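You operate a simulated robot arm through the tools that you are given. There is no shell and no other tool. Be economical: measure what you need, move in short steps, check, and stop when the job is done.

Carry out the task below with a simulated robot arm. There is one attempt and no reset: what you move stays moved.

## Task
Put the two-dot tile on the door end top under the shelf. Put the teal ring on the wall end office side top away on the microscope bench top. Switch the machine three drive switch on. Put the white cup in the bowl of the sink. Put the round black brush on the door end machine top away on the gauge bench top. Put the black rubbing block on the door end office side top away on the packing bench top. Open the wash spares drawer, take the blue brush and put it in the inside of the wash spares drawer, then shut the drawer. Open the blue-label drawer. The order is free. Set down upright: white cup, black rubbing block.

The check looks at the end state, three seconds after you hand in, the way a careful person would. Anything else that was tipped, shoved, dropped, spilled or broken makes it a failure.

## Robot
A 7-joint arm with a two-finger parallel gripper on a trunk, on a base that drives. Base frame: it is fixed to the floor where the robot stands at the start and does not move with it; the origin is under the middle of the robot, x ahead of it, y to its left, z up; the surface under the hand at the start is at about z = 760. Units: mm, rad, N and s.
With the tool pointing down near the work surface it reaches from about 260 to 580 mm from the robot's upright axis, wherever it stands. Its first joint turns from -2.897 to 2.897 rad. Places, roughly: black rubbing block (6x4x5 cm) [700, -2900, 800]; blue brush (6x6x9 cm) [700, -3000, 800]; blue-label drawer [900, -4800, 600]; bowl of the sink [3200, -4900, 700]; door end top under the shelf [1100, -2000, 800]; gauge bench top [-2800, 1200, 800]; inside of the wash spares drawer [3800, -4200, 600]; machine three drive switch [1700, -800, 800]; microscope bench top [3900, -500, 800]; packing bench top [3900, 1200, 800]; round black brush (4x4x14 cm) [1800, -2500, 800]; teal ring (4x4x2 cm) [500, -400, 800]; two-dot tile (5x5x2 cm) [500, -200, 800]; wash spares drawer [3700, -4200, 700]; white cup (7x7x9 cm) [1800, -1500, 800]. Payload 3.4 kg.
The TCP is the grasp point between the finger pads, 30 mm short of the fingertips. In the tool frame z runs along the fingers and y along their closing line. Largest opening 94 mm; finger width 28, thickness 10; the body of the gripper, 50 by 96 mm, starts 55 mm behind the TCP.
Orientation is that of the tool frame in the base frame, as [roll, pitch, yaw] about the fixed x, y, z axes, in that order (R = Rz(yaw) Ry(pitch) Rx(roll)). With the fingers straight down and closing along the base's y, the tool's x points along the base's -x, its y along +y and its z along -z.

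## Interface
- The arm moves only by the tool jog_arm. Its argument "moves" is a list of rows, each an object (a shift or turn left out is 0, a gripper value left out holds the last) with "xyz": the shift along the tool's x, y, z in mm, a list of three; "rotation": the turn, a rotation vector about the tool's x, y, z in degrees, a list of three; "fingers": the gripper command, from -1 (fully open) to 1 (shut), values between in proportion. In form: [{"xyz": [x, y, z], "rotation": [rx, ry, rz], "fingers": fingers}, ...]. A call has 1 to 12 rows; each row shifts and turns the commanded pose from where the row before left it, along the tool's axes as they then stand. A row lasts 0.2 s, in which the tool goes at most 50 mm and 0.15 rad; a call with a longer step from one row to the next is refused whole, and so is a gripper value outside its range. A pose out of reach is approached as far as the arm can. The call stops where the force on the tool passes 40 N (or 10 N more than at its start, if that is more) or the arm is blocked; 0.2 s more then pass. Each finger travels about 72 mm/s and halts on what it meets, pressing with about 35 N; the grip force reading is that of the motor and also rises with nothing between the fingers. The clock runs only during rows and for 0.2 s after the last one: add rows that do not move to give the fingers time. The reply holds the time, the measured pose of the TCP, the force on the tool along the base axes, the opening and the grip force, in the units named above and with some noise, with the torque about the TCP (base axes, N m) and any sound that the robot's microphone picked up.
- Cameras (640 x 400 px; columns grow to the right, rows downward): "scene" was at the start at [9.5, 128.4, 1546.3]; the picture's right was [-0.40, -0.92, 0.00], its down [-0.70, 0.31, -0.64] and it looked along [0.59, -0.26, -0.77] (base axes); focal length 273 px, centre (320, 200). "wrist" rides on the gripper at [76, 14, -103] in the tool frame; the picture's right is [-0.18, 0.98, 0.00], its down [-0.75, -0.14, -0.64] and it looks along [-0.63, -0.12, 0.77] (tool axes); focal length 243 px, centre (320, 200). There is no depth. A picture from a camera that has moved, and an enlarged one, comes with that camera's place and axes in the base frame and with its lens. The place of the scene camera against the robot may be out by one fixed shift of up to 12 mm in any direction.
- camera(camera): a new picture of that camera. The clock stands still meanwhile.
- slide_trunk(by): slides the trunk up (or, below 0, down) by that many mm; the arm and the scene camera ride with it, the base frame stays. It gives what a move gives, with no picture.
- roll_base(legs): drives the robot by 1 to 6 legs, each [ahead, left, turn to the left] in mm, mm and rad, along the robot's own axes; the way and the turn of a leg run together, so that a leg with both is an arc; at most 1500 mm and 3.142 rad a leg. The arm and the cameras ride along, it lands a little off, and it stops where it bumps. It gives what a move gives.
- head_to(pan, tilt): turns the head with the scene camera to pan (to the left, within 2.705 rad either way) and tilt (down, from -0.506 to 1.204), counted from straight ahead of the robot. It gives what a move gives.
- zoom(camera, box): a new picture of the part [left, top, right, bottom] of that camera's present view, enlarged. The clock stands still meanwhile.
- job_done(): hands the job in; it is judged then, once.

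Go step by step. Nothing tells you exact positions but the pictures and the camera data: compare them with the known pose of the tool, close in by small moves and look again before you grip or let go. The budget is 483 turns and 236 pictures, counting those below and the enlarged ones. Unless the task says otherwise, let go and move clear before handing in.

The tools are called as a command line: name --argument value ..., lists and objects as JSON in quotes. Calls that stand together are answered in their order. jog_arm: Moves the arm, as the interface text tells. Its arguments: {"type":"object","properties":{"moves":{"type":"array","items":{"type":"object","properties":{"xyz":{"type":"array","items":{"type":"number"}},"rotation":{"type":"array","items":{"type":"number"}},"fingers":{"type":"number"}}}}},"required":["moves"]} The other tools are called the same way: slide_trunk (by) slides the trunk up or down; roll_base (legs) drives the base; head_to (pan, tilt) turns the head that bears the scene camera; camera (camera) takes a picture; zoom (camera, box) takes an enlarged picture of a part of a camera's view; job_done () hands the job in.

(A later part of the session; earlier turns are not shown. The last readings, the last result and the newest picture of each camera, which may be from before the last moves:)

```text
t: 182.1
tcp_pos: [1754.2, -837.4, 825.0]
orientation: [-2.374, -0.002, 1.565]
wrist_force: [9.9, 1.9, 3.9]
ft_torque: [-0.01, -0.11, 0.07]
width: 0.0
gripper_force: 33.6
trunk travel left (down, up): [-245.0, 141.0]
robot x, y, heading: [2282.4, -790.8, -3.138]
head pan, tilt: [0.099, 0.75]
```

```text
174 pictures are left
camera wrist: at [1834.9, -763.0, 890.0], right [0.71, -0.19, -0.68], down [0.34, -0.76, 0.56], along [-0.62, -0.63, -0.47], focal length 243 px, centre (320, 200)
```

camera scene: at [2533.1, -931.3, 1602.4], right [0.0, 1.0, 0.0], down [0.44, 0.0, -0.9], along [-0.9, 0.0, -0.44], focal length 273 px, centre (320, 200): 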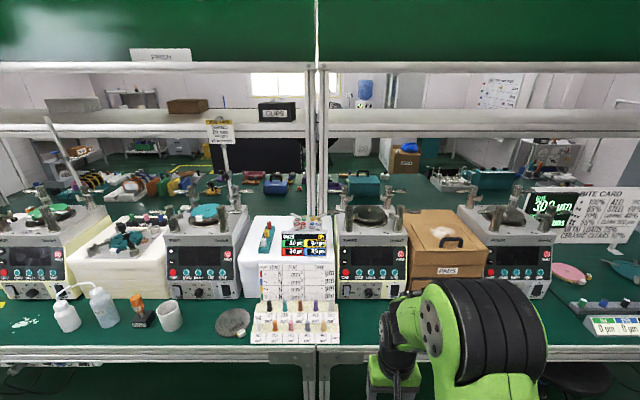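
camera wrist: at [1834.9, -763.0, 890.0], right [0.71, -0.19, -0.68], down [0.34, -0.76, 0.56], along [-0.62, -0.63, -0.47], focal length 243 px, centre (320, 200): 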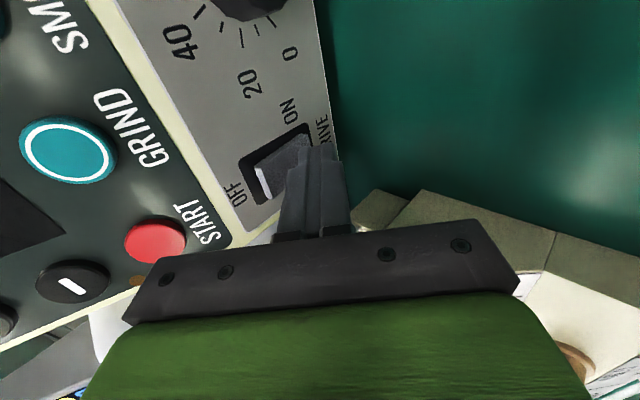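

jog_arm --moves '[{"xyz": [0, -2.2, 2.1]}, {"xyz": [0, -2.2, 2.1]}, {"xyz": [0, 0, 0]}]'

jog_arm --moves '[{"xyz": [0, 14, -14]}, {"xyz": [0, 14, -14]}, {"xyz": [0, -14, -20]}, {"xyz": [0, 0, 0]}]'

camera --camera "wrist"

```text
t: 182.9
tcp_pos: [1753.1, -836.8, 824.2]
orientation: [-2.382, -0.002, 1.563]
wrist_force: [39.8, 2.0, 3.8]
ft_torque: [-0.01, -0.53, 0.24]
width: 0.2
gripper_force: 33.2
trunk travel left (down, up): [-245.0, 141.0]
robot x, y, heading: [2286.3, -787.4, -3.135]
head pan, tilt: [0.099, 0.75]
```

```text
t: 183.9
tcp_pos: [1788.6, -837.2, 850.1]
orientation: [-2.371, 0.0, 1.563]
wrist_force: [-0.4, -0.3, 0.2]
ft_torque: [0.04, -0.01, -0.01]
width: 0.0
gripper_force: 32.6
trunk travel left (down, up): [-245.0, 141.0]
robot x, y, heading: [2282.5, -785.5, -3.134]
head pan, tilt: [0.099, 0.75]
```

```text
173 pictures are left
camera wrist: at [1870.1, -763.2, 915.4], right [0.7, -0.19, -0.68], down [0.34, -0.76, 0.56], along [-0.62, -0.63, -0.47], focal length 243 px, centre (320, 200)
```

wrist: 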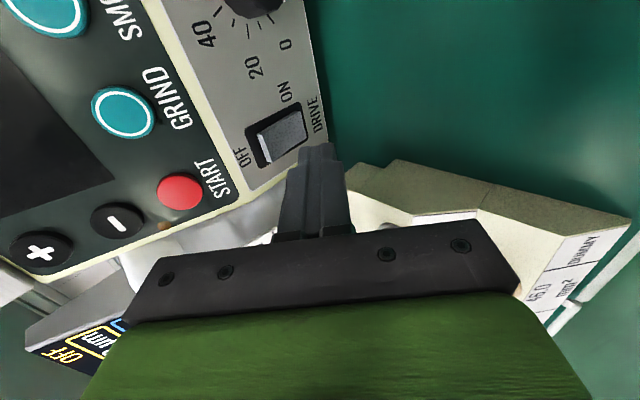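

Rocker is flipped. Retracting and restoring the hand, then verifying.

jog_arm --moves '[{"xyz": [0, 10, -40]}, {"xyz": [0, 0, -45]}, {"xyz": [0, 0, -45]}, {"rotation": [-8, 0, 0]}, {"rotation": [-8, 0, 0]}, {"rotation": [-8, 0, 0]}, {"rotation": [-8, 0, 0]}, {"rotation": [-8, 0, 0]}, {"rotation": [-4, 0, 0]}, {"xyz": [0, 0, 0]}]'

zoom --camera "scene" --box '[340, 234, 404, 274]'

```text
t: 186.1
tcp_pos: [1887.7, -838.2, 936.9]
orientation: [3.141, 0.0, 1.564]
wrist_force: [-0.1, -0.6, -0.2]
ft_torque: [0.03, -0.02, -0.03]
width: 0.0
gripper_force: 32.5
trunk travel left (down, up): [-245.0, 141.0]
robot x, y, heading: [2279.8, -786.7, -3.14]
head pan, tilt: [0.099, 0.75]
```

```text
10.00 times, centred on (372, 254) of scene
camera zoom: at [2257.8, -940.0, 1576.0], right [-0.1, 0.99, 0.0], down [0.68, 0.07, -0.73], along [-0.73, -0.07, -0.68], focal length 2733 px, centre (-200, -340)
```

zoom: 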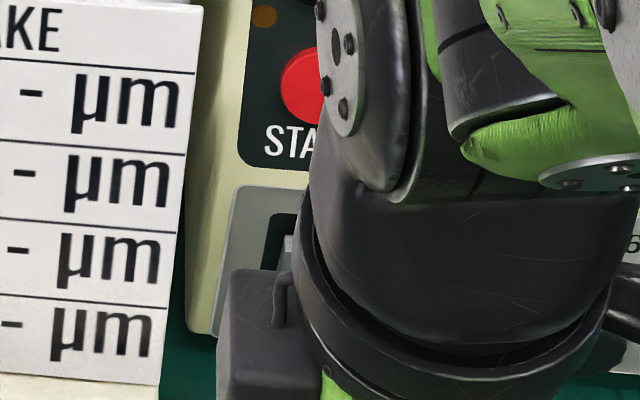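

jog_arm --moves '[{"xyz": [0, 0, -40], "rotation": [0, 0, 8.5]}, {"xyz": [0, 0, -30], "rotation": [0, 0, 8.5]}, {"rotation": [0, 0, 8.5]}, {"rotation": [0, 0, 8.5]}, {"rotation": [0, 0, 8.5]}, {"rotation": [0, 0, 8.5]}, {"rotation": [0, 0, 8.5]}, {"rotation": [0, 0, 8.5]}, {"rotation": [0, 0, 8.5]}, {"rotation": [0, 0, 8.5]}, {"rotation": [0, 0, 5], "fingers": -1}]'

roll_base --legs '[[-100, 630, 0]]'

camera --camera "wrist"

head_to --pan -0.5 --tilt 0.7

camera --camera "scene"

```text
t: 188.5
tcp_pos: [1887.3, -839.5, 1006.9]
orientation: [-3.139, 0.001, -0.011]
wrist_force: [0.1, -0.4, 0.0]
ft_torque: [0.0, 0.0, 0.01]
width: 53.1
gripper_force: 0.1
trunk travel left (down, up): [-245.0, 141.0]
robot x, y, heading: [2281.2, -789.4, -3.133]
head pan, tilt: [0.099, 0.75]
```

```text
t: 192.0
tcp_pos: [1990.1, -1465.3, 1006.4]
orientation: [-3.139, 0.002, -0.002]
wrist_force: [-0.2, 0.7, 1.1]
ft_torque: [0.0, 0.02, 0.02]
width: 94.3
gripper_force: 0.1
trunk travel left (down, up): [-245.0, 141.0]
robot x, y, heading: [2381.7, -1413.5, -3.126]
head pan, tilt: [0.099, 0.75]
```

```text
171 pictures are left
camera wrist: at [2064.9, -1480.8, 1109.8], right [-0.19, -0.98, 0.0], down [-0.75, 0.14, 0.64], along [-0.63, 0.12, -0.77], focal length 243 px, centre (320, 200)
```

wrist: 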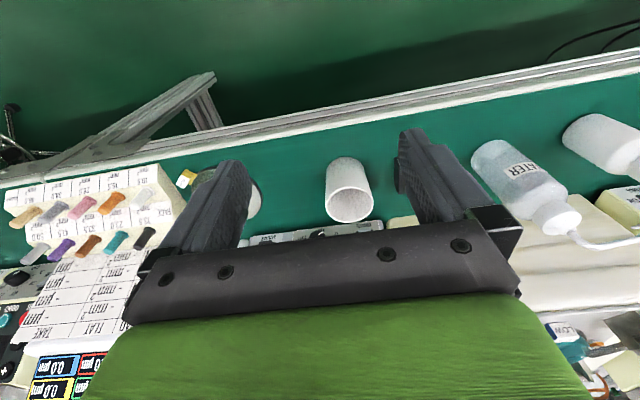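

```text
t: 193.0
tcp_pos: [1990.9, -1464.5, 1006.4]
orientation: [3.141, 0.0, -0.003]
wrist_force: [-0.4, 0.5, 0.6]
ft_torque: [0.02, -0.01, -0.01]
width: 94.0
gripper_force: 0.1
trunk travel left (down, up): [-245.0, 141.0]
robot x, y, heading: [2382.2, -1410.9, -3.131]
head pan, tilt: [-0.499, 0.7]
```

```text
170 pictures are left
camera scene: at [2368.7, -1515.7, 1580.2], right [0.47, 0.88, 0.0], down [0.57, -0.3, -0.76], along [-0.67, 0.36, -0.64], focal length 273 px, centre (320, 200)
```

scene: 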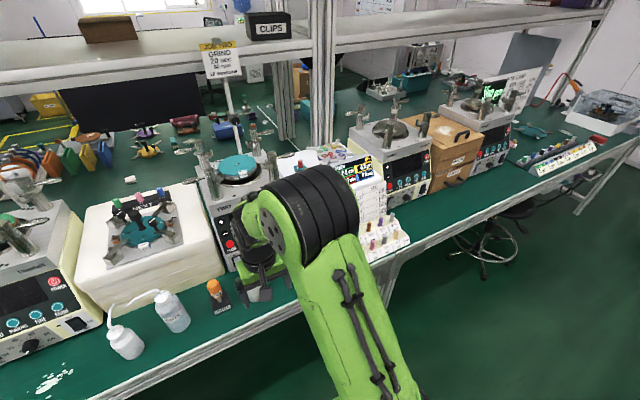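

Cup at about (1836,-1480) with a weight close on its -y side. I'll rotate the hand 90° so fingers close along x.

jog_arm --moves '[{"xyz": [-30, 10, 10], "rotation": [0, 0, -8.5]}, {"rotation": [0, 0, -8.5]}, {"rotation": [0, 0, -8.5]}, {"rotation": [0, 0, -8.5]}, {"rotation": [0, 0, -8.5]}, {"rotation": [0, 0, -8.5]}, {"rotation": [0, 0, -8.5]}, {"rotation": [0, 0, -8.5]}, {"rotation": [0, 0, -8.5]}, {"rotation": [0, 0, -8.5]}, {"rotation": [0, 0, -5]}]'

roll_base --legs '[[95, 0, 0]]'

camera --camera "wrist"

```text
t: 195.4
tcp_pos: [1958.5, -1473.9, 995.9]
orientation: [3.142, -0.002, 1.568]
wrist_force: [-0.4, -0.1, -0.3]
ft_torque: [-0.02, -0.04, 0.0]
width: 94.1
gripper_force: 0.1
trunk travel left (down, up): [-245.0, 141.0]
robot x, y, heading: [2385.6, -1412.5, -3.135]
head pan, tilt: [-0.499, 0.7]
```

```text
t: 196.6
tcp_pos: [1864.0, -1474.6, 996.3]
orientation: [3.141, -0.003, 1.566]
wrist_force: [-0.1, 0.8, -0.6]
ft_torque: [-0.02, -0.03, -0.02]
width: 94.0
gripper_force: 0.1
trunk travel left (down, up): [-245.0, 141.0]
robot x, y, heading: [2289.5, -1410.5, -3.136]
head pan, tilt: [-0.499, 0.7]
```

```text
169 pictures are left
camera wrist: at [1876.9, -1400.4, 1099.6], right [0.98, -0.19, 0.0], down [-0.14, -0.75, 0.64], along [-0.12, -0.63, -0.77], focal length 243 px, centre (320, 200)
```

wrist: 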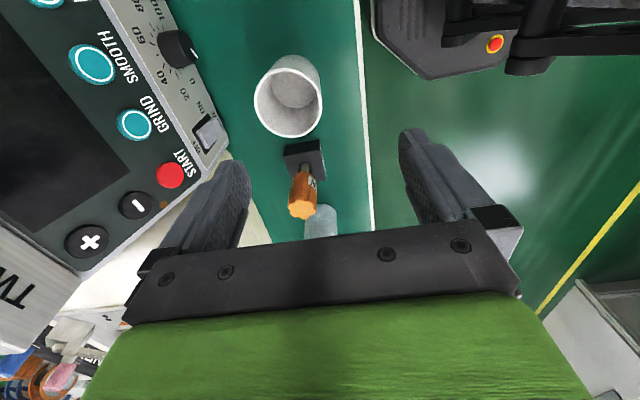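

jog_arm --moves '[{"xyz": [0, -37, 0]}, {"xyz": [0, 0, 40]}, {"xyz": [0, 0, 40]}, {"xyz": [0, 0, 0]}]'

camera --camera "wrist"

```text
t: 197.6
tcp_pos: [1826.8, -1474.4, 916.7]
orientation: [-3.14, 0.0, 1.567]
wrist_force: [0.4, -0.1, 0.5]
ft_torque: [0.01, 0.02, 0.01]
width: 94.3
gripper_force: 0.0
trunk travel left (down, up): [-245.0, 141.0]
robot x, y, heading: [2291.7, -1413.0, -3.135]
head pan, tilt: [-0.499, 0.7]
```

```text
168 pictures are left
camera wrist: at [1840.6, -1400.1, 1020.2], right [0.98, -0.19, 0.0], down [-0.14, -0.75, 0.64], along [-0.12, -0.63, -0.77], focal length 243 px, centre (320, 200)
```

wrist: 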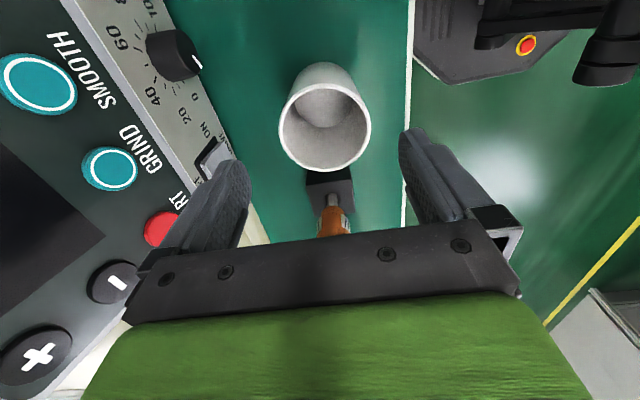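

jog_arm --moves '[{"xyz": [3, 4, 0]}, {"xyz": [0, 0, 35]}, {"xyz": [0, 0, 35]}, {"xyz": [0, 0, 25]}, {"xyz": [0, 0, 0]}]'

camera --camera "wrist"

```text
t: 198.8
tcp_pos: [1833.0, -1472.6, 821.2]
orientation: [-3.138, 0.001, 1.569]
wrist_force: [-1.0, 0.3, -0.1]
ft_torque: [0.0, -0.03, 0.0]
width: 94.1
gripper_force: 0.0
trunk travel left (down, up): [-245.0, 141.0]
robot x, y, heading: [2286.4, -1408.5, -3.137]
head pan, tilt: [-0.499, 0.7]
```

```text
167 pictures are left
camera wrist: at [1845.1, -1396.5, 925.0], right [0.98, -0.19, 0.0], down [-0.14, -0.75, 0.64], along [-0.12, -0.63, -0.77], focal length 243 px, centre (320, 200)
```

wrist: 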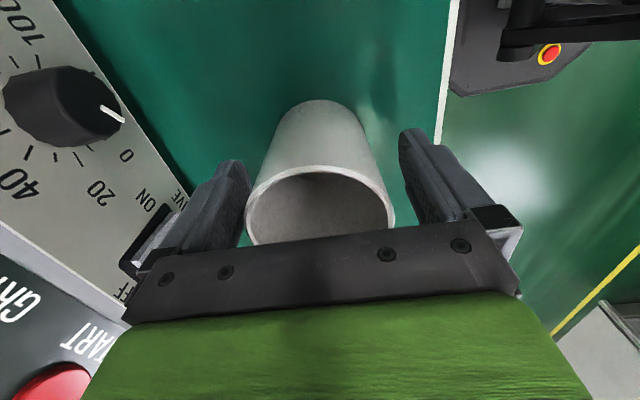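

Cup is between the fingers. Closing and lifting.

jog_arm --moves '[{"fingers": 1}, {"fingers": 1}, {"fingers": 1}, {"fingers": 1}, {"xyz": [0, 0, -40]}, {"xyz": [0, 0, -40]}, {"xyz": [0, 0, -40]}, {"xyz": [0, 0, -40]}]'

camera --camera "wrist"

```text
t: 200.6
tcp_pos: [1832.8, -1471.7, 983.1]
orientation: [-3.141, -0.003, 1.567]
wrist_force: [-0.7, 0.1, -0.5]
ft_torque: [0.02, -0.02, 0.0]
width: 69.3
gripper_force: 35.0
trunk travel left (down, up): [-245.0, 141.0]
robot x, y, heading: [2285.1, -1413.1, -3.134]
head pan, tilt: [-0.499, 0.7]
```

```text
166 pictures are left
camera wrist: at [1845.8, -1396.4, 1085.3], right [0.98, -0.19, 0.0], down [-0.14, -0.75, 0.64], along [-0.12, -0.63, -0.77], focal length 243 px, centre (320, 200)
```

wrist: 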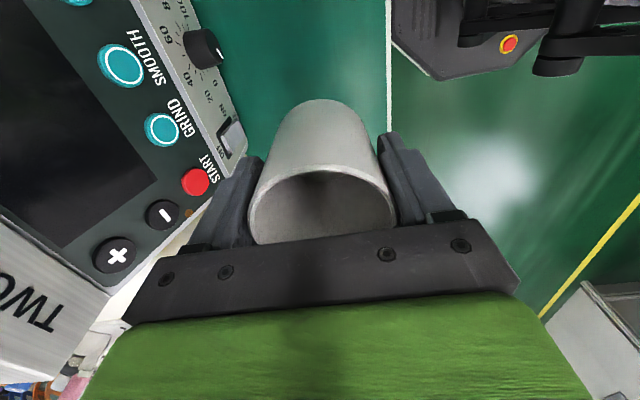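

Cup held. Backing off, turning to face the sink wall, and looking.

roll_base --legs '[[-330, 0, 0], [0, 0, 1.565], [1200, 0, 0]]'

head_to --pan 0.2 --tilt 0.35

camera --camera "scene"

```text
t: 212.2
tcp_pos: [2663.0, -3069.4, 980.9]
orientation: [-3.14, -0.001, 3.128]
wrist_force: [0.8, 0.1, -0.6]
ft_torque: [0.02, 0.01, 0.0]
width: 69.2
gripper_force: 34.9
trunk travel left (down, up): [-245.0, 141.0]
robot x, y, heading: [2610.5, -2607.8, -1.572]
head pan, tilt: [-0.499, 0.7]
```

```text
t: 213.3
tcp_pos: [2662.0, -3067.8, 980.2]
orientation: [-3.141, 0.0, 3.128]
wrist_force: [-0.1, -0.3, -0.9]
ft_torque: [0.0, -0.02, 0.01]
width: 68.8
gripper_force: 35.3
trunk travel left (down, up): [-245.0, 141.0]
robot x, y, heading: [2610.4, -2611.4, -1.574]
head pan, tilt: [0.201, 0.351]
```

```text
165 pictures are left
camera scene: at [2778.4, -2635.4, 1611.6], right [-0.98, -0.19, 0.0], down [-0.07, 0.34, -0.94], along [0.18, -0.92, -0.34], focal length 273 px, centre (320, 200)
```

scene: 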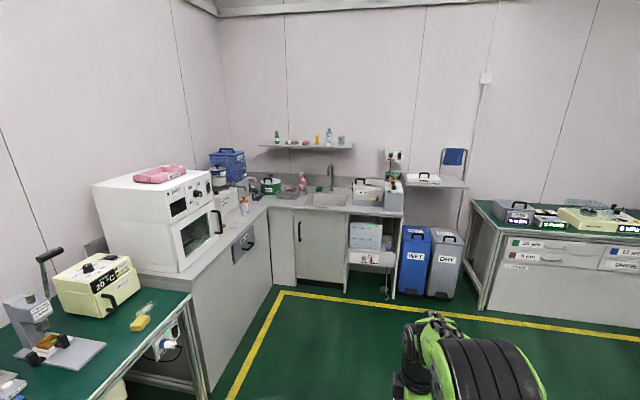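

roll_base --legs '[[1000, 400, 0]]'

head_to --pan 0.1 --tilt 0.6

camera --camera "scene"

head_to --pan 0.9 --tilt 0.7

camera --camera "scene"

```text
t: 218.8
tcp_pos: [3057.1, -4075.2, 981.3]
orientation: [-3.14, -0.003, 3.124]
wrist_force: [0.9, 0.1, -0.4]
ft_torque: [0.01, -0.01, -0.03]
width: 68.8
gripper_force: 34.7
trunk travel left (down, up): [-245.0, 141.0]
robot x, y, heading: [3003.1, -3615.9, -1.577]
head pan, tilt: [0.201, 0.351]
```

```text
t: 219.6
tcp_pos: [3055.9, -4074.8, 980.2]
orientation: [-3.141, -0.001, 3.124]
wrist_force: [0.2, 0.3, -0.5]
ft_torque: [0.0, 0.02, 0.01]
width: 68.9
gripper_force: 35.3
trunk travel left (down, up): [-245.0, 141.0]
robot x, y, heading: [3005.3, -3616.3, -1.58]
head pan, tilt: [0.099, 0.6]
```

```text
164 pictures are left
camera scene: at [3163.3, -3639.5, 1588.9], right [-1.0, -0.09, 0.0], down [-0.05, 0.56, -0.83], along [0.08, -0.82, -0.56], focal length 273 px, centre (320, 200)
```

scene: 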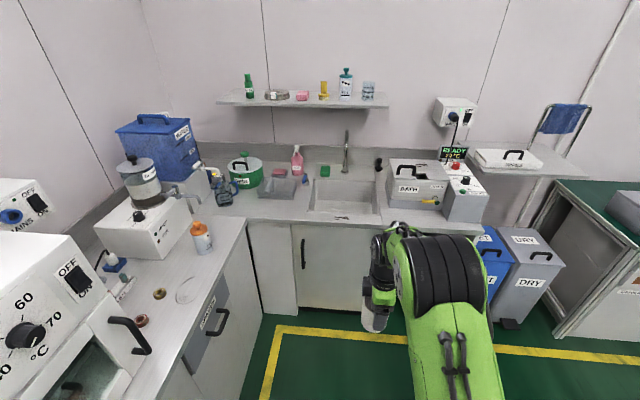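

```text
t: 220.7
tcp_pos: [3057.9, -4075.4, 980.6]
orientation: [-3.142, 0.0, 3.126]
wrist_force: [0.6, 0.9, -0.3]
ft_torque: [0.0, -0.04, -0.02]
width: 68.9
gripper_force: 34.4
trunk travel left (down, up): [-245.0, 141.0]
robot x, y, heading: [3006.9, -3621.0, -1.58]
head pan, tilt: [0.901, 0.7]
```

```text
163 pictures are left
camera scene: at [3221.2, -3604.8, 1580.3], right [-0.63, -0.78, 0.0], down [-0.5, 0.4, -0.76], along [0.6, -0.48, -0.64], focal length 273 px, centre (320, 200)
```

scene: 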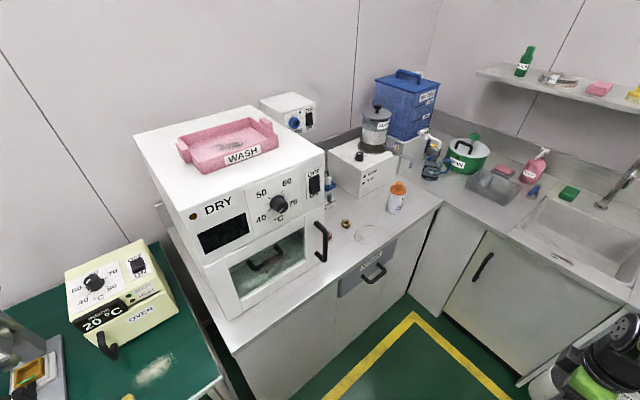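

jog_arm --moves '[{"xyz": [0, 0, -40]}, {"xyz": [0, 0, -20]}]'

roll_base --legs '[[560, 90, 0]]'

camera --camera "wrist"

head_to --pan 0.2 --tilt 0.9

camera --camera "scene"

```text
t: 221.3
tcp_pos: [3056.1, -4075.5, 1041.3]
orientation: [3.141, -0.002, 3.125]
wrist_force: [-0.1, 0.1, -0.4]
ft_torque: [-0.01, 0.04, 0.02]
width: 69.0
gripper_force: 34.9
trunk travel left (down, up): [-245.0, 141.0]
robot x, y, heading: [3004.9, -3615.4, -1.58]
head pan, tilt: [0.901, 0.7]
```

```text
t: 224.5
tcp_pos: [3145.4, -4626.6, 1039.4]
orientation: [3.141, -0.003, 3.128]
wrist_force: [0.1, -1.1, -0.7]
ft_torque: [0.02, 0.01, 0.0]
width: 68.8
gripper_force: 34.6
trunk travel left (down, up): [-245.0, 141.0]
robot x, y, heading: [3092.1, -4168.2, -1.572]
head pan, tilt: [0.901, 0.7]
```

```text
162 pictures are left
camera wrist: at [3068.2, -4612.6, 1144.2], right [0.2, 0.98, 0.0], down [0.75, -0.15, 0.64], along [0.63, -0.13, -0.77], focal length 243 px, centre (320, 200)
```

wrist: 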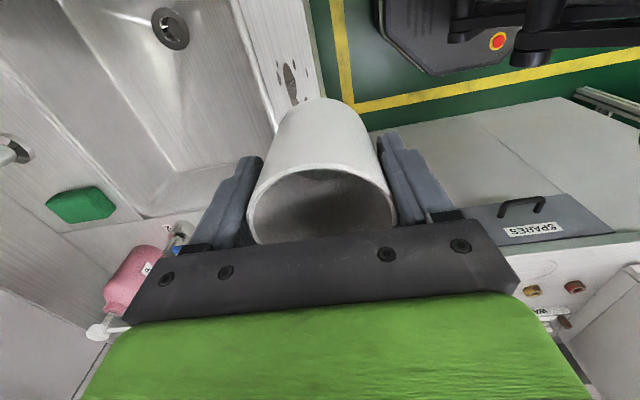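

```text
t: 225.6
tcp_pos: [3145.7, -4625.4, 1039.9]
orientation: [3.141, -0.001, 3.127]
wrist_force: [-0.9, 0.2, 0.0]
ft_torque: [0.0, 0.03, 0.03]
width: 68.6
gripper_force: 35.7
trunk travel left (down, up): [-245.0, 141.0]
robot x, y, heading: [3094.4, -4169.2, -1.576]
head pan, tilt: [0.201, 0.901]
```

```text
161 pictures are left
camera scene: at [3256.9, -4176.2, 1564.1], right [-0.98, -0.2, 0.0], down [-0.15, 0.77, -0.62], along [0.12, -0.61, -0.78], focal length 273 px, centre (320, 200)
```

scene: 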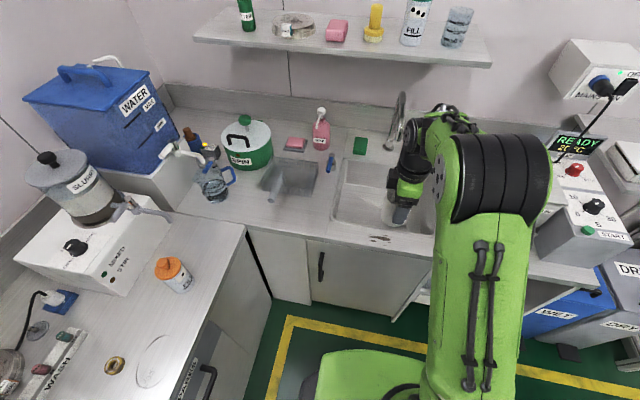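

The counter is about z≈800; bowl spans roughly x 2990–3290, y -4930…-4700. Driving 130 mm closer and checking.

roll_base --legs '[[130, 0, 0]]'

camera --camera "wrist"

camera --camera "scene"

```text
t: 226.9
tcp_pos: [3144.7, -4757.2, 1039.7]
orientation: [-3.141, -0.002, 3.126]
wrist_force: [-1.0, 0.0, -0.5]
ft_torque: [0.06, -0.01, -0.01]
width: 68.7
gripper_force: 34.5
trunk travel left (down, up): [-245.0, 141.0]
robot x, y, heading: [3085.6, -4298.9, -1.575]
head pan, tilt: [0.201, 0.901]
```

```text
160 pictures are left
camera wrist: at [3067.7, -4742.9, 1143.8], right [0.2, 0.98, 0.0], down [0.75, -0.15, 0.64], along [0.63, -0.13, -0.77], focal length 243 px, centre (320, 200)
```

wrist: 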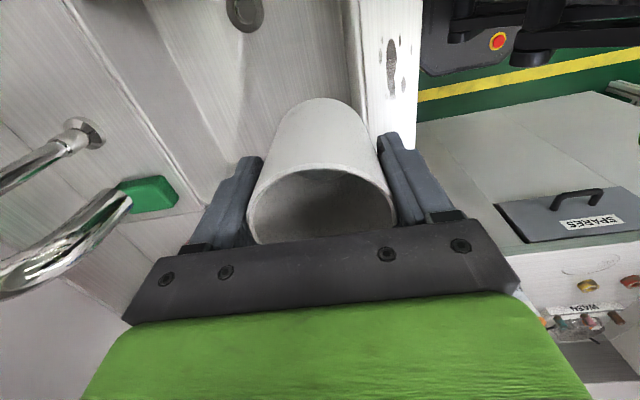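

```text
159 pictures are left
camera scene: at [3256.4, -4307.8, 1564.1], right [-0.98, -0.2, 0.0], down [-0.15, 0.77, -0.62], along [0.12, -0.61, -0.78], focal length 273 px, centre (320, 200)
```

scene: 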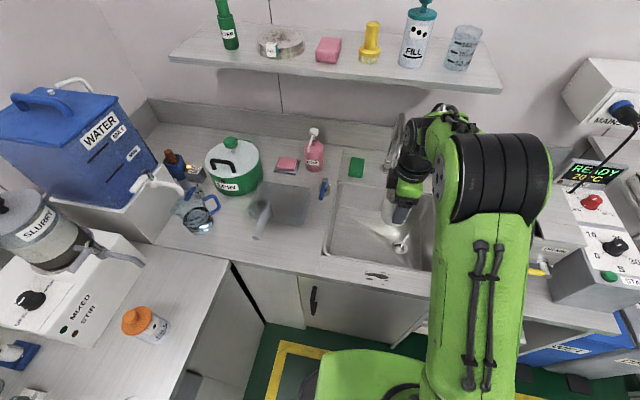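

Bowl floor ≈ z 645, drain at (3062,-4871), faucet tip well behind. Lowering the cup in the bowl.

jog_arm --moves '[{"xyz": [0, -28, 0]}, {"xyz": [0, 0, 40]}, {"xyz": [0, 0, 40]}, {"xyz": [0, 0, 40]}, {"xyz": [0, 0, 40]}, {"xyz": [0, 0, 40]}, {"xyz": [0, 0, 0]}]'

camera --camera "wrist"

```text
t: 228.5
tcp_pos: [3142.9, -4784.1, 842.3]
orientation: [-3.14, -0.001, 3.127]
wrist_force: [0.0, -0.5, -0.9]
ft_torque: [-0.02, 0.01, 0.04]
width: 68.7
gripper_force: 35.3
trunk travel left (down, up): [-245.0, 141.0]
robot x, y, heading: [3090.0, -4299.4, -1.574]
head pan, tilt: [0.201, 0.901]
```

```text
158 pictures are left
camera wrist: at [3065.9, -4769.8, 944.6], right [0.2, 0.98, 0.0], down [0.75, -0.15, 0.64], along [0.63, -0.13, -0.77], focal length 243 px, centre (320, 200)
```

wrist: 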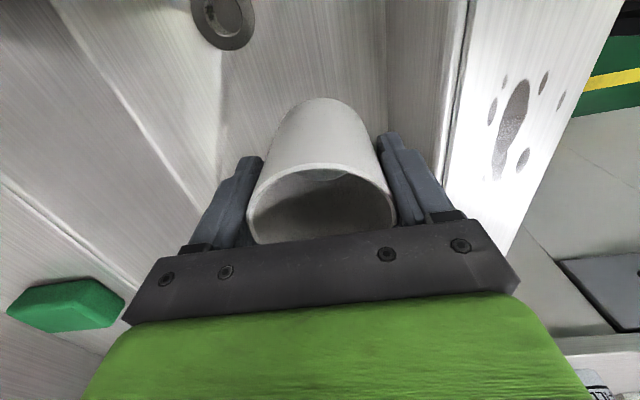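

jog_arm --moves '[{"xyz": [0, 0, 40]}, {"xyz": [0, 0, 40]}, {"xyz": [0, 0, 30]}, {"xyz": [0, 0, 0]}]'

camera --camera "wrist"

```text
t: 229.5
tcp_pos: [3144.7, -4783.1, 730.8]
orientation: [-3.141, 0.001, 3.127]
wrist_force: [0.4, 0.7, -0.9]
ft_torque: [0.01, 0.02, 0.02]
width: 68.7
gripper_force: 34.8
trunk travel left (down, up): [-245.0, 141.0]
robot x, y, heading: [3091.4, -4296.6, -1.572]
head pan, tilt: [0.201, 0.901]
```

```text
157 pictures are left
camera wrist: at [3067.4, -4769.3, 834.3], right [0.2, 0.98, 0.0], down [0.75, -0.15, 0.64], along [0.63, -0.13, -0.77], focal length 243 px, centre (320, 200)
```

wrist: 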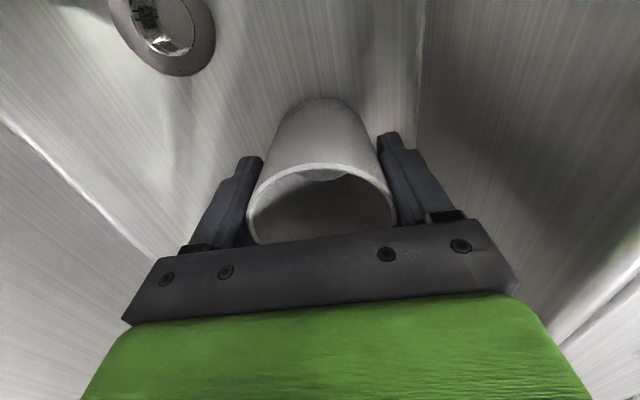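

jog_arm --moves '[{"xyz": [0, 0, 6]}, {"xyz": [0, 0, 6]}, {"xyz": [0, 0, 4]}, {"xyz": [0, 0, 0]}]'

```text
t: 230.5
tcp_pos: [3144.0, -4785.3, 715.3]
orientation: [-3.138, -0.001, 3.128]
wrist_force: [-0.6, 1.1, 21.8]
ft_torque: [0.24, -0.04, 0.03]
width: 68.6
gripper_force: 35.2
trunk travel left (down, up): [-245.0, 141.0]
robot x, y, heading: [3090.5, -4299.2, -1.572]
head pan, tilt: [0.201, 0.901]
```

jog_arm --moves '[{"xyz": [0, 0, -1]}, {"fingers": -0.9}, {"fingers": -0.9}, {"xyz": [0, 0, -20]}, {"xyz": [0, 0, -40]}, {"xyz": [0, 0, -40]}, {"xyz": [0, 0, -40]}, {"xyz": [0, 0, -40]}, {"xyz": [0, 0, -40]}, {"xyz": [0, 0, -40]}, {"xyz": [0, 0, -40]}]'

camera --camera "wrist"

```text
t: 232.9
tcp_pos: [3144.6, -4783.4, 1016.8]
orientation: [-3.14, 0.0, 3.129]
wrist_force: [-0.1, -0.7, 0.0]
ft_torque: [-0.01, 0.0, -0.01]
width: 89.3
gripper_force: 0.1
trunk travel left (down, up): [-245.0, 141.0]
robot x, y, heading: [3092.7, -4299.6, -1.574]
head pan, tilt: [0.201, 0.901]
```

```text
156 pictures are left
camera wrist: at [3066.3, -4769.2, 1120.4], right [0.2, 0.98, 0.0], down [0.75, -0.15, 0.64], along [0.63, -0.13, -0.77], focal length 243 px, centre (320, 200)
```

wrist: 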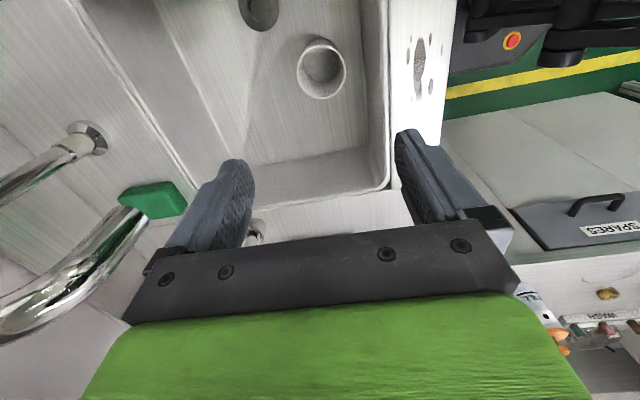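

Cup stands in the sink. Now the wash spares drawer: I'll back off and turn to face the left cabinet.

roll_base --legs '[[-350, -150, 0], [0, 0, 1.572], [0, -220, 0]]'

head_to --pan 0.0 --tilt 0.8

camera --camera "scene"

camera --camera "wrist"

```text
t: 240.4
tcp_pos: [3428.0, -4115.6, 1016.2]
orientation: [3.142, 0.001, -1.58]
wrist_force: [-0.8, -0.1, 0.1]
ft_torque: [-0.01, 0.0, 0.02]
width: 89.3
gripper_force: 0.0
trunk travel left (down, up): [-245.0, 141.0]
robot x, y, heading: [2940.6, -4168.1, 0.0]
head pan, tilt: [0.201, 0.901]
```

```text
t: 241.1
tcp_pos: [3426.8, -4114.8, 1015.8]
orientation: [-3.14, -0.002, -1.581]
wrist_force: [0.1, 0.2, 0.4]
ft_torque: [0.01, 0.01, 0.01]
width: 89.1
gripper_force: 0.1
trunk travel left (down, up): [-245.0, 141.0]
robot x, y, heading: [2945.7, -4169.1, -0.003]
head pan, tilt: [0.0, 0.799]
```

```text
155 pictures are left
camera scene: at [2961.9, -4009.4, 1571.9], right [0.0, -1.0, 0.0], down [-0.72, 0.0, -0.7], along [0.7, 0.0, -0.72], focal length 273 px, centre (320, 200)
```

scene: 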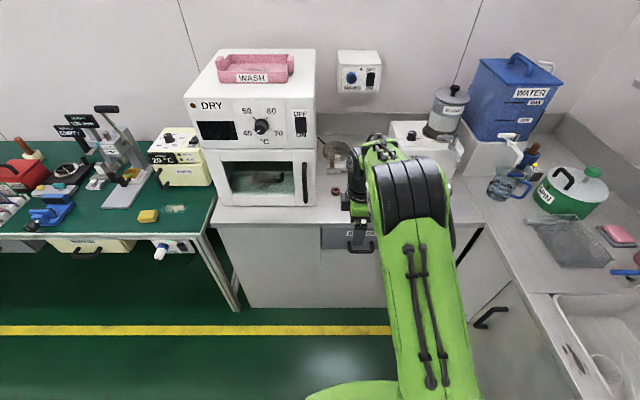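

```text
154 pictures are left
camera wrist: at [3410.7, -4191.7, 1119.6], right [-0.98, 0.2, 0.0], down [0.15, 0.75, 0.64], along [0.13, 0.63, -0.77], focal length 243 px, centre (320, 200)
```

wrist: 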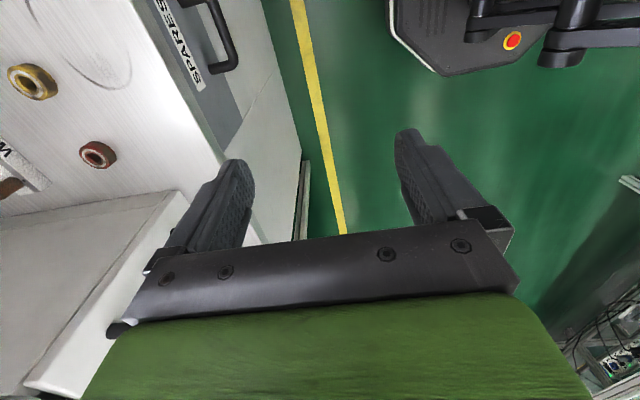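

zoom --camera "scene" --box '[290, 190, 450, 290]'

```text
4.00 times, centred on (370, 240) of scene
camera zoom: at [2961.9, -4009.4, 1571.9], right [0.0, -1.0, 0.0], down [-0.72, 0.0, -0.7], along [0.7, 0.0, -0.72], focal length 1093 px, centre (120, 40)
```

zoom: 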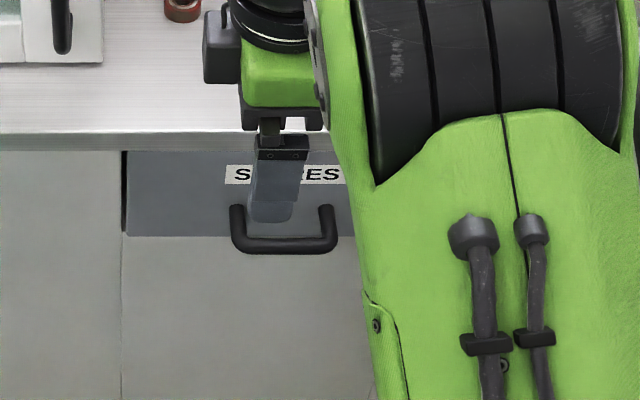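

Handle bar centre ≈ (3550,-4168,690), running along y. I'll tilt the hand forward (fingers closing in the vertical plane).

jog_arm --moves '[{"xyz": [27, 20, 0], "rotation": [8, 0, 0]}, {"xyz": [26, 20, 0], "rotation": [8, 0, 0]}, {"rotation": [8, 0, 0]}, {"rotation": [8, 0, 0]}, {"rotation": [8, 0, 0]}, {"rotation": [8, 0, 0]}, {"rotation": [8, 0, 0]}, {"xyz": [0, 0, 0]}]'

slide_trunk --by -120

camera --camera "wrist"

```text
t: 242.9
tcp_pos: [3386.6, -4167.7, 1014.2]
orientation: [-2.164, -0.001, -1.582]
wrist_force: [-0.3, 0.2, -0.4]
ft_torque: [0.03, 0.01, -0.02]
width: 89.4
gripper_force: 0.0
trunk travel left (down, up): [-245.0, 141.0]
robot x, y, heading: [2938.6, -4171.4, -0.0]
head pan, tilt: [0.0, 0.799]
```

```text
t: 244.4
tcp_pos: [3386.9, -4167.5, 894.1]
orientation: [-2.164, 0.001, -1.58]
wrist_force: [0.3, -1.0, -0.7]
ft_torque: [0.04, 0.01, -0.05]
width: 89.3
gripper_force: 0.0
trunk travel left (down, up): [-125.0, 261.0]
robot x, y, heading: [2943.7, -4170.7, -0.007]
head pan, tilt: [0.0, 0.799]
```

```text
152 pictures are left
camera wrist: at [3291.4, -4243.8, 940.5], right [-0.55, 0.19, -0.82], down [-0.45, 0.76, 0.48], along [0.71, 0.62, -0.33], focal length 243 px, centre (320, 200)
```

wrist: 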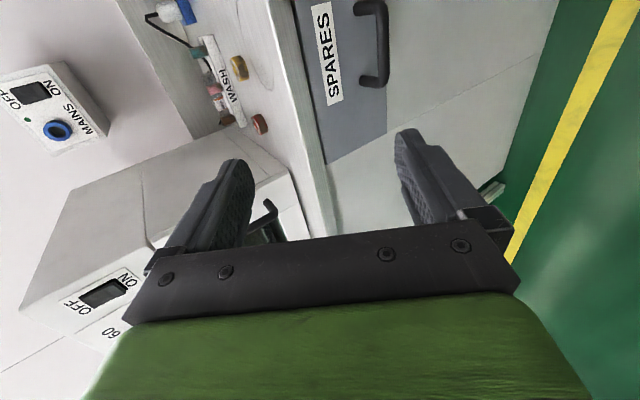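

Two wrist views put the bar at about x 3567, z 677, centre y -4185. Tilting flatter, narrowing the fingers, moving to a standoff.

jog_arm --moves '[{"rotation": [6.7, 0, 0], "fingers": 0.0}, {"rotation": [6.7, 0, 0]}, {"rotation": [6.6, 0, 0]}, {"xyz": [3.5, 33, 18]}, {"xyz": [3.5, 33, 18]}, {"xyz": [3.5, 33, 18]}, {"xyz": [3.5, 33, 18]}, {"xyz": [3.5, 33, 18]}, {"xyz": [0, 0, 0]}]'

camera --camera "wrist"

```text
t: 246.4
tcp_pos: [3440.5, -4184.7, 717.2]
orientation: [-1.816, -0.002, -1.582]
wrist_force: [0.1, 0.2, 0.7]
ft_torque: [-0.03, 0.01, -0.01]
width: 47.0
gripper_force: 0.1
out of reach, approached as far as the arm can: row 2
trunk travel left (down, up): [-125.0, 261.0]
robot x, y, heading: [2943.1, -4169.5, 0.004]
head pan, tilt: [0.0, 0.799]
```

```text
151 pictures are left
camera wrist: at [3334.5, -4261.6, 728.3], right [-0.24, 0.19, -0.95], down [-0.58, 0.76, 0.29], along [0.78, 0.62, -0.07], focal length 243 px, centre (320, 200)
```

wrist: 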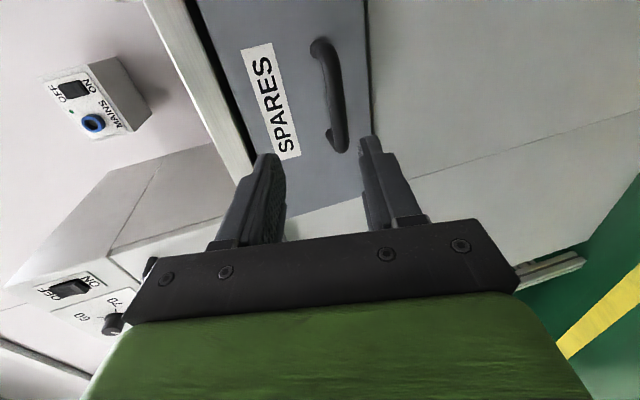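

jog_arm --moves '[{"xyz": [0, 4.5, 39]}, {"xyz": [0, 4.5, 39]}, {"xyz": [0, 0, 0]}]'

camera --camera "wrist"

```text
t: 247.2
tcp_pos: [3513.2, -4187.0, 688.9]
orientation: [-1.815, 0.0, -1.582]
wrist_force: [-0.1, -0.5, -0.9]
ft_torque: [-0.02, 0.02, 0.04]
width: 46.9
gripper_force: 0.1
trunk travel left (down, up): [-125.0, 261.0]
robot x, y, heading: [2943.1, -4170.2, 0.007]
head pan, tilt: [0.0, 0.799]
```

```text
150 pictures are left
camera wrist: at [3408.5, -4263.1, 700.2], right [-0.24, 0.19, -0.95], down [-0.58, 0.76, 0.29], along [0.78, 0.62, -0.07], focal length 243 px, centre (320, 200)
```

wrist: 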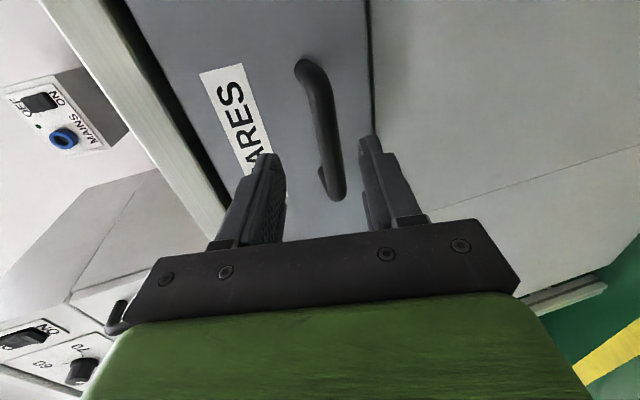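

jog_arm --moves '[{"xyz": [0, 3, 20]}, {"xyz": [0, 2, 20]}, {"xyz": [0, 0, 0]}]'

camera --camera "wrist"

```text
t: 248.0
tcp_pos: [3550.7, -4186.3, 673.6]
orientation: [-1.815, -0.002, -1.582]
wrist_force: [-0.9, -0.4, 0.0]
ft_torque: [-0.01, -0.02, 0.01]
width: 46.8
gripper_force: 0.1
trunk travel left (down, up): [-125.0, 261.0]
robot x, y, heading: [2944.5, -4171.6, -0.001]
head pan, tilt: [0.0, 0.799]
```

```text
149 pictures are left
camera wrist: at [3446.0, -4263.1, 686.1], right [-0.24, 0.19, -0.95], down [-0.58, 0.76, 0.29], along [0.78, 0.62, -0.07], focal length 243 px, centre (320, 200)
```

wrist: 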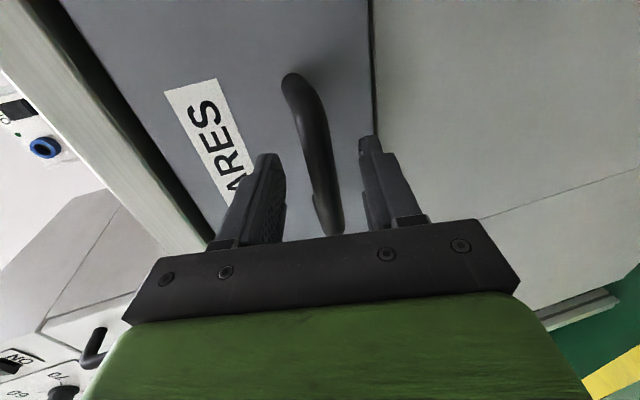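

Bar is between the fingers. Closing.

jog_arm --moves '[{"fingers": 1}, {"fingers": 1}, {"fingers": 1}, {"fingers": 1}]'

```text
t: 249.0
tcp_pos: [3551.5, -4186.6, 673.5]
orientation: [-1.819, 0.0, -1.583]
wrist_force: [-3.2, -0.6, -7.0]
ft_torque: [-0.52, 0.1, 0.13]
width: 15.4
gripper_force: 44.9
trunk travel left (down, up): [-125.0, 261.0]
robot x, y, heading: [2944.6, -4168.6, 0.002]
head pan, tilt: [0.0, 0.799]
```

roll_base --legs '[[-120, 0, 0]]'

camera --camera "wrist"

```text
t: 250.3
tcp_pos: [3430.1, -4187.5, 673.0]
orientation: [-1.816, 0.0, -1.583]
wrist_force: [-0.7, 1.6, -11.9]
ft_torque: [-0.52, 0.25, 0.01]
width: 15.6
gripper_force: 44.4
trunk travel left (down, up): [-125.0, 261.0]
robot x, y, heading: [2819.1, -4170.7, -0.005]
head pan, tilt: [0.0, 0.799]
```

```text
148 pictures are left
camera wrist: at [3325.5, -4263.1, 685.3], right [-0.24, 0.19, -0.95], down [-0.58, 0.76, 0.29], along [0.78, 0.62, -0.07], focal length 243 px, centre (320, 200)
```

wrist: 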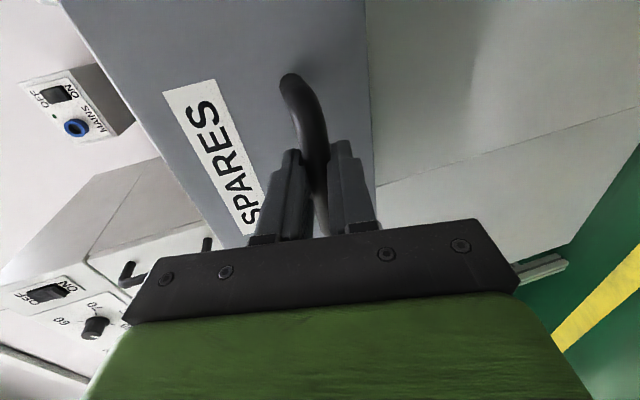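

Drawer is opening. Pulling further.

roll_base --legs '[[-130, 0, 0]]'

camera --camera "scene"

```text
t: 251.6
tcp_pos: [3300.6, -4186.6, 672.2]
orientation: [-1.82, -0.001, -1.583]
wrist_force: [-0.9, 3.1, -3.9]
ft_torque: [-0.54, 0.14, 0.13]
width: 15.8
gripper_force: 45.4
trunk travel left (down, up): [-125.0, 261.0]
robot x, y, heading: [2689.7, -4171.6, -0.001]
head pan, tilt: [0.0, 0.799]
```

```text
147 pictures are left
camera scene: at [2712.2, -4009.0, 1452.7], right [0.0, -1.0, 0.0], down [-0.72, 0.0, -0.7], along [0.7, 0.0, -0.72], focal length 273 px, centre (320, 200)
```

scene: 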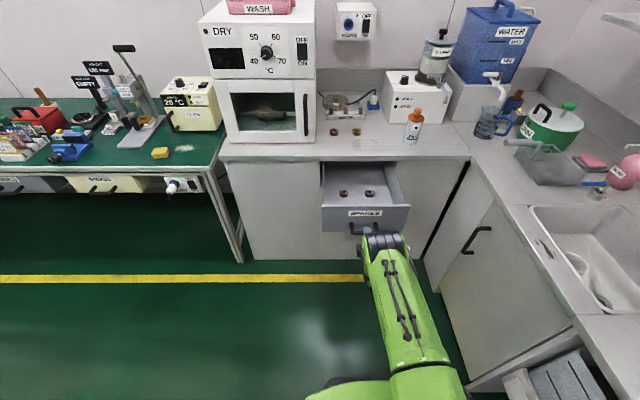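

Drawer is open about 250 mm with two small spools toward the back. Releasing the handle and backing off.

jog_arm --moves '[{"fingers": 0.0}, {"fingers": 0.0}, {"fingers": 0.0}, {"xyz": [0, 0, -40]}, {"xyz": [0, 0, -40]}, {"xyz": [0, 0, 0]}]'

roll_base --legs '[[-250, 0, 0]]'

slide_trunk --by 120

jog_arm --moves '[{"xyz": [0, -40, 0]}, {"xyz": [0, -40, 0]}, {"xyz": [0, -40, 0], "rotation": [-8, 0, 0]}, {"xyz": [0, -40, 0], "rotation": [-8, 0, 0]}, {"rotation": [-8, 0, 0]}, {"rotation": [-8, 0, 0]}, {"rotation": [-8, 0, 0]}, {"rotation": [-8, 0, 0]}, {"rotation": [-8, 0, 0]}, {"rotation": [-8, 0, 0]}, {"rotation": [-8, 0, 0]}, {"rotation": [-4, 0, 0]}]'

camera --camera "scene"

```text
t: 252.9
tcp_pos: [3223.0, -4186.3, 692.5]
orientation: [-1.818, 0.0, -1.583]
wrist_force: [0.5, -0.2, -0.3]
ft_torque: [0.0, 0.03, -0.04]
width: 47.3
gripper_force: 0.1
trunk travel left (down, up): [-125.0, 261.0]
robot x, y, heading: [2691.1, -4165.2, 0.001]
head pan, tilt: [0.0, 0.799]
```

```text
t: 254.8
tcp_pos: [2971.9, -4185.8, 693.6]
orientation: [-1.817, 0.0, -1.583]
wrist_force: [-0.3, -0.6, 0.3]
ft_torque: [0.01, -0.02, 0.0]
width: 46.7
gripper_force: 0.1
trunk travel left (down, up): [-125.0, 261.0]
robot x, y, heading: [2442.7, -4170.0, -0.002]
head pan, tilt: [0.0, 0.799]
```

```text
t: 256.3
tcp_pos: [2971.2, -4185.6, 811.5]
orientation: [-1.819, 0.0, -1.585]
wrist_force: [1.2, 0.4, -1.0]
ft_torque: [-0.01, -0.01, 0.03]
width: 47.0
gripper_force: 0.1
trunk travel left (down, up): [-245.0, 141.0]
robot x, y, heading: [2442.0, -4165.4, -0.003]
head pan, tilt: [0.0, 0.799]
```

```text
t: 258.9
tcp_pos: [3016.2, -4185.7, 964.6]
orientation: [3.137, -0.001, -1.587]
wrist_force: [0.9, 0.7, 0.3]
ft_torque: [0.01, 0.0, -0.03]
width: 47.0
gripper_force: 0.1
trunk travel left (down, up): [-245.0, 141.0]
robot x, y, heading: [2438.8, -4167.4, -0.008]
head pan, tilt: [0.0, 0.799]
```

```text
146 pictures are left
camera scene: at [2460.9, -4009.1, 1572.0], right [0.0, -1.0, 0.0], down [-0.72, 0.0, -0.7], along [0.7, 0.0, -0.72], focal length 273 px, centre (320, 200)
```

scene: 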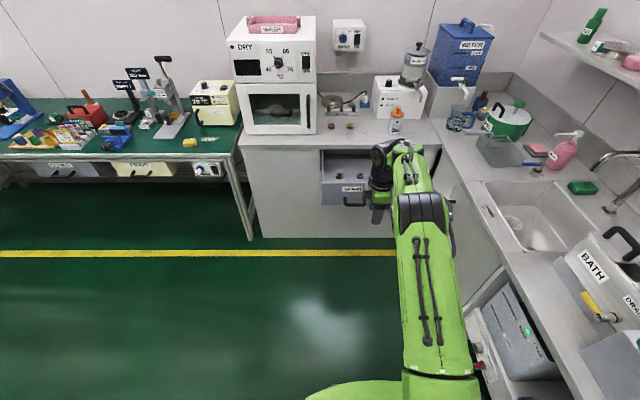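

Next the blue-label drawer. Retracting the arm, turning to face -y and strafing along.

jog_arm --moves '[{"xyz": [0, 42, -10]}, {"xyz": [0, 42, -10]}, {"xyz": [0, 42, -10]}, {"xyz": [0, 42, -10]}]'

roll_base --legs '[[0, 400, 0], [0, 0, -1.565], [0, -1400, 0]]'

head_to --pan 0.0 --tilt 0.55

camera --camera "scene"

```text
t: 259.9
tcp_pos: [2849.3, -4184.7, 1004.6]
orientation: [3.142, -0.001, -1.583]
wrist_force: [0.6, 0.2, -0.8]
ft_torque: [0.01, -0.05, -0.01]
width: 46.9
gripper_force: 0.0
trunk travel left (down, up): [-245.0, 141.0]
robot x, y, heading: [2441.8, -4168.1, -0.003]
head pan, tilt: [0.0, 0.799]
```

```text
t: 272.8
tcp_pos: [1015.8, -4140.0, 1005.3]
orientation: [3.138, 0.0, 3.099]
wrist_force: [-0.2, -0.3, 0.8]
ft_torque: [-0.01, -0.03, 0.01]
width: 47.0
gripper_force: 0.1
trunk travel left (down, up): [-245.0, 141.0]
robot x, y, heading: [1044.4, -3732.1, -1.606]
head pan, tilt: [0.0, 0.799]
```

```text
t: 273.6
tcp_pos: [1018.2, -4138.9, 1003.8]
orientation: [3.138, 0.001, 3.101]
wrist_force: [-0.3, 0.1, -0.2]
ft_torque: [0.01, 0.02, -0.04]
width: 47.4
gripper_force: 0.1
trunk travel left (down, up): [-245.0, 141.0]
robot x, y, heading: [1043.9, -3733.0, -1.604]
head pan, tilt: [0.0, 0.55]
```

```text
145 pictures are left
camera scene: at [1193.9, -3758.8, 1593.3], right [-1.0, 0.03, 0.0], down [0.02, 0.52, -0.85], along [-0.03, -0.85, -0.52], focal length 273 px, centre (320, 200)
```

scene: 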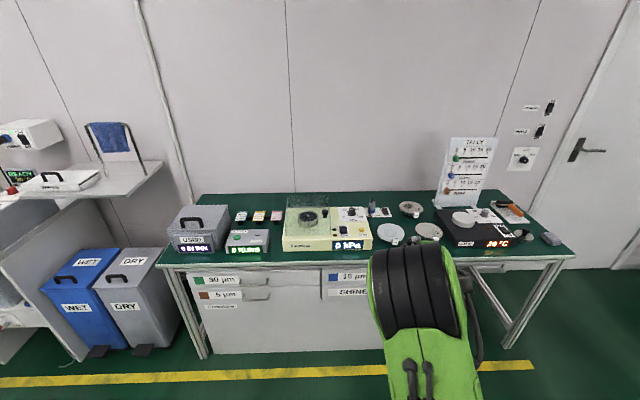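

zoom --camera "scene" --box '[190, 255, 390, 380]'

camera --camera "wrist"

```text
3.20 times, centred on (290, 318) of scene
camera zoom: at [1193.9, -3758.8, 1593.3], right [-1.0, 0.03, 0.0], down [0.02, 0.52, -0.85], along [-0.03, -0.85, -0.52], focal length 874 px, centre (416, -176)
```

zoom: 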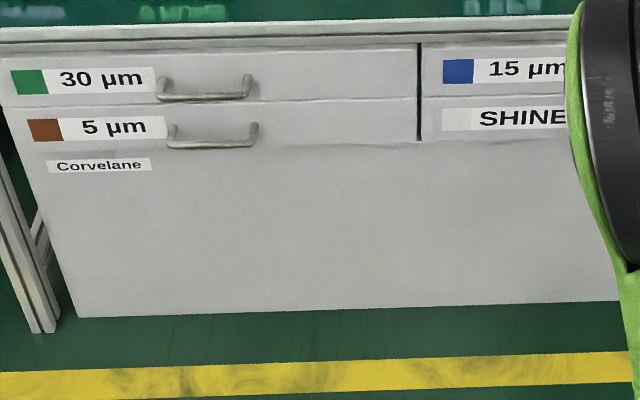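

```text
143 pictures are left
camera wrist: at [939.8, -4123.2, 1108.6], right [0.23, 0.97, 0.0], down [0.75, -0.17, 0.64], along [0.63, -0.14, -0.77], focal length 243 px, centre (320, 200)
```

wrist: 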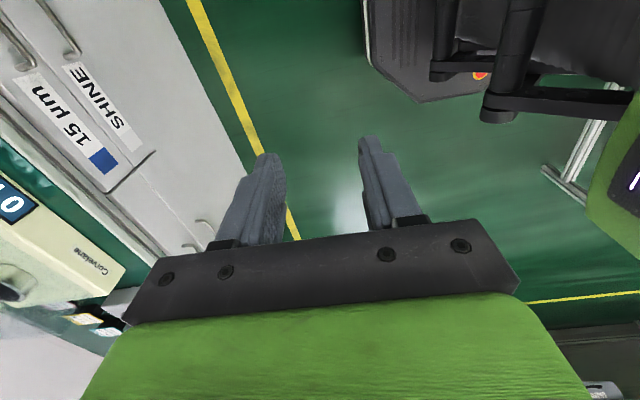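

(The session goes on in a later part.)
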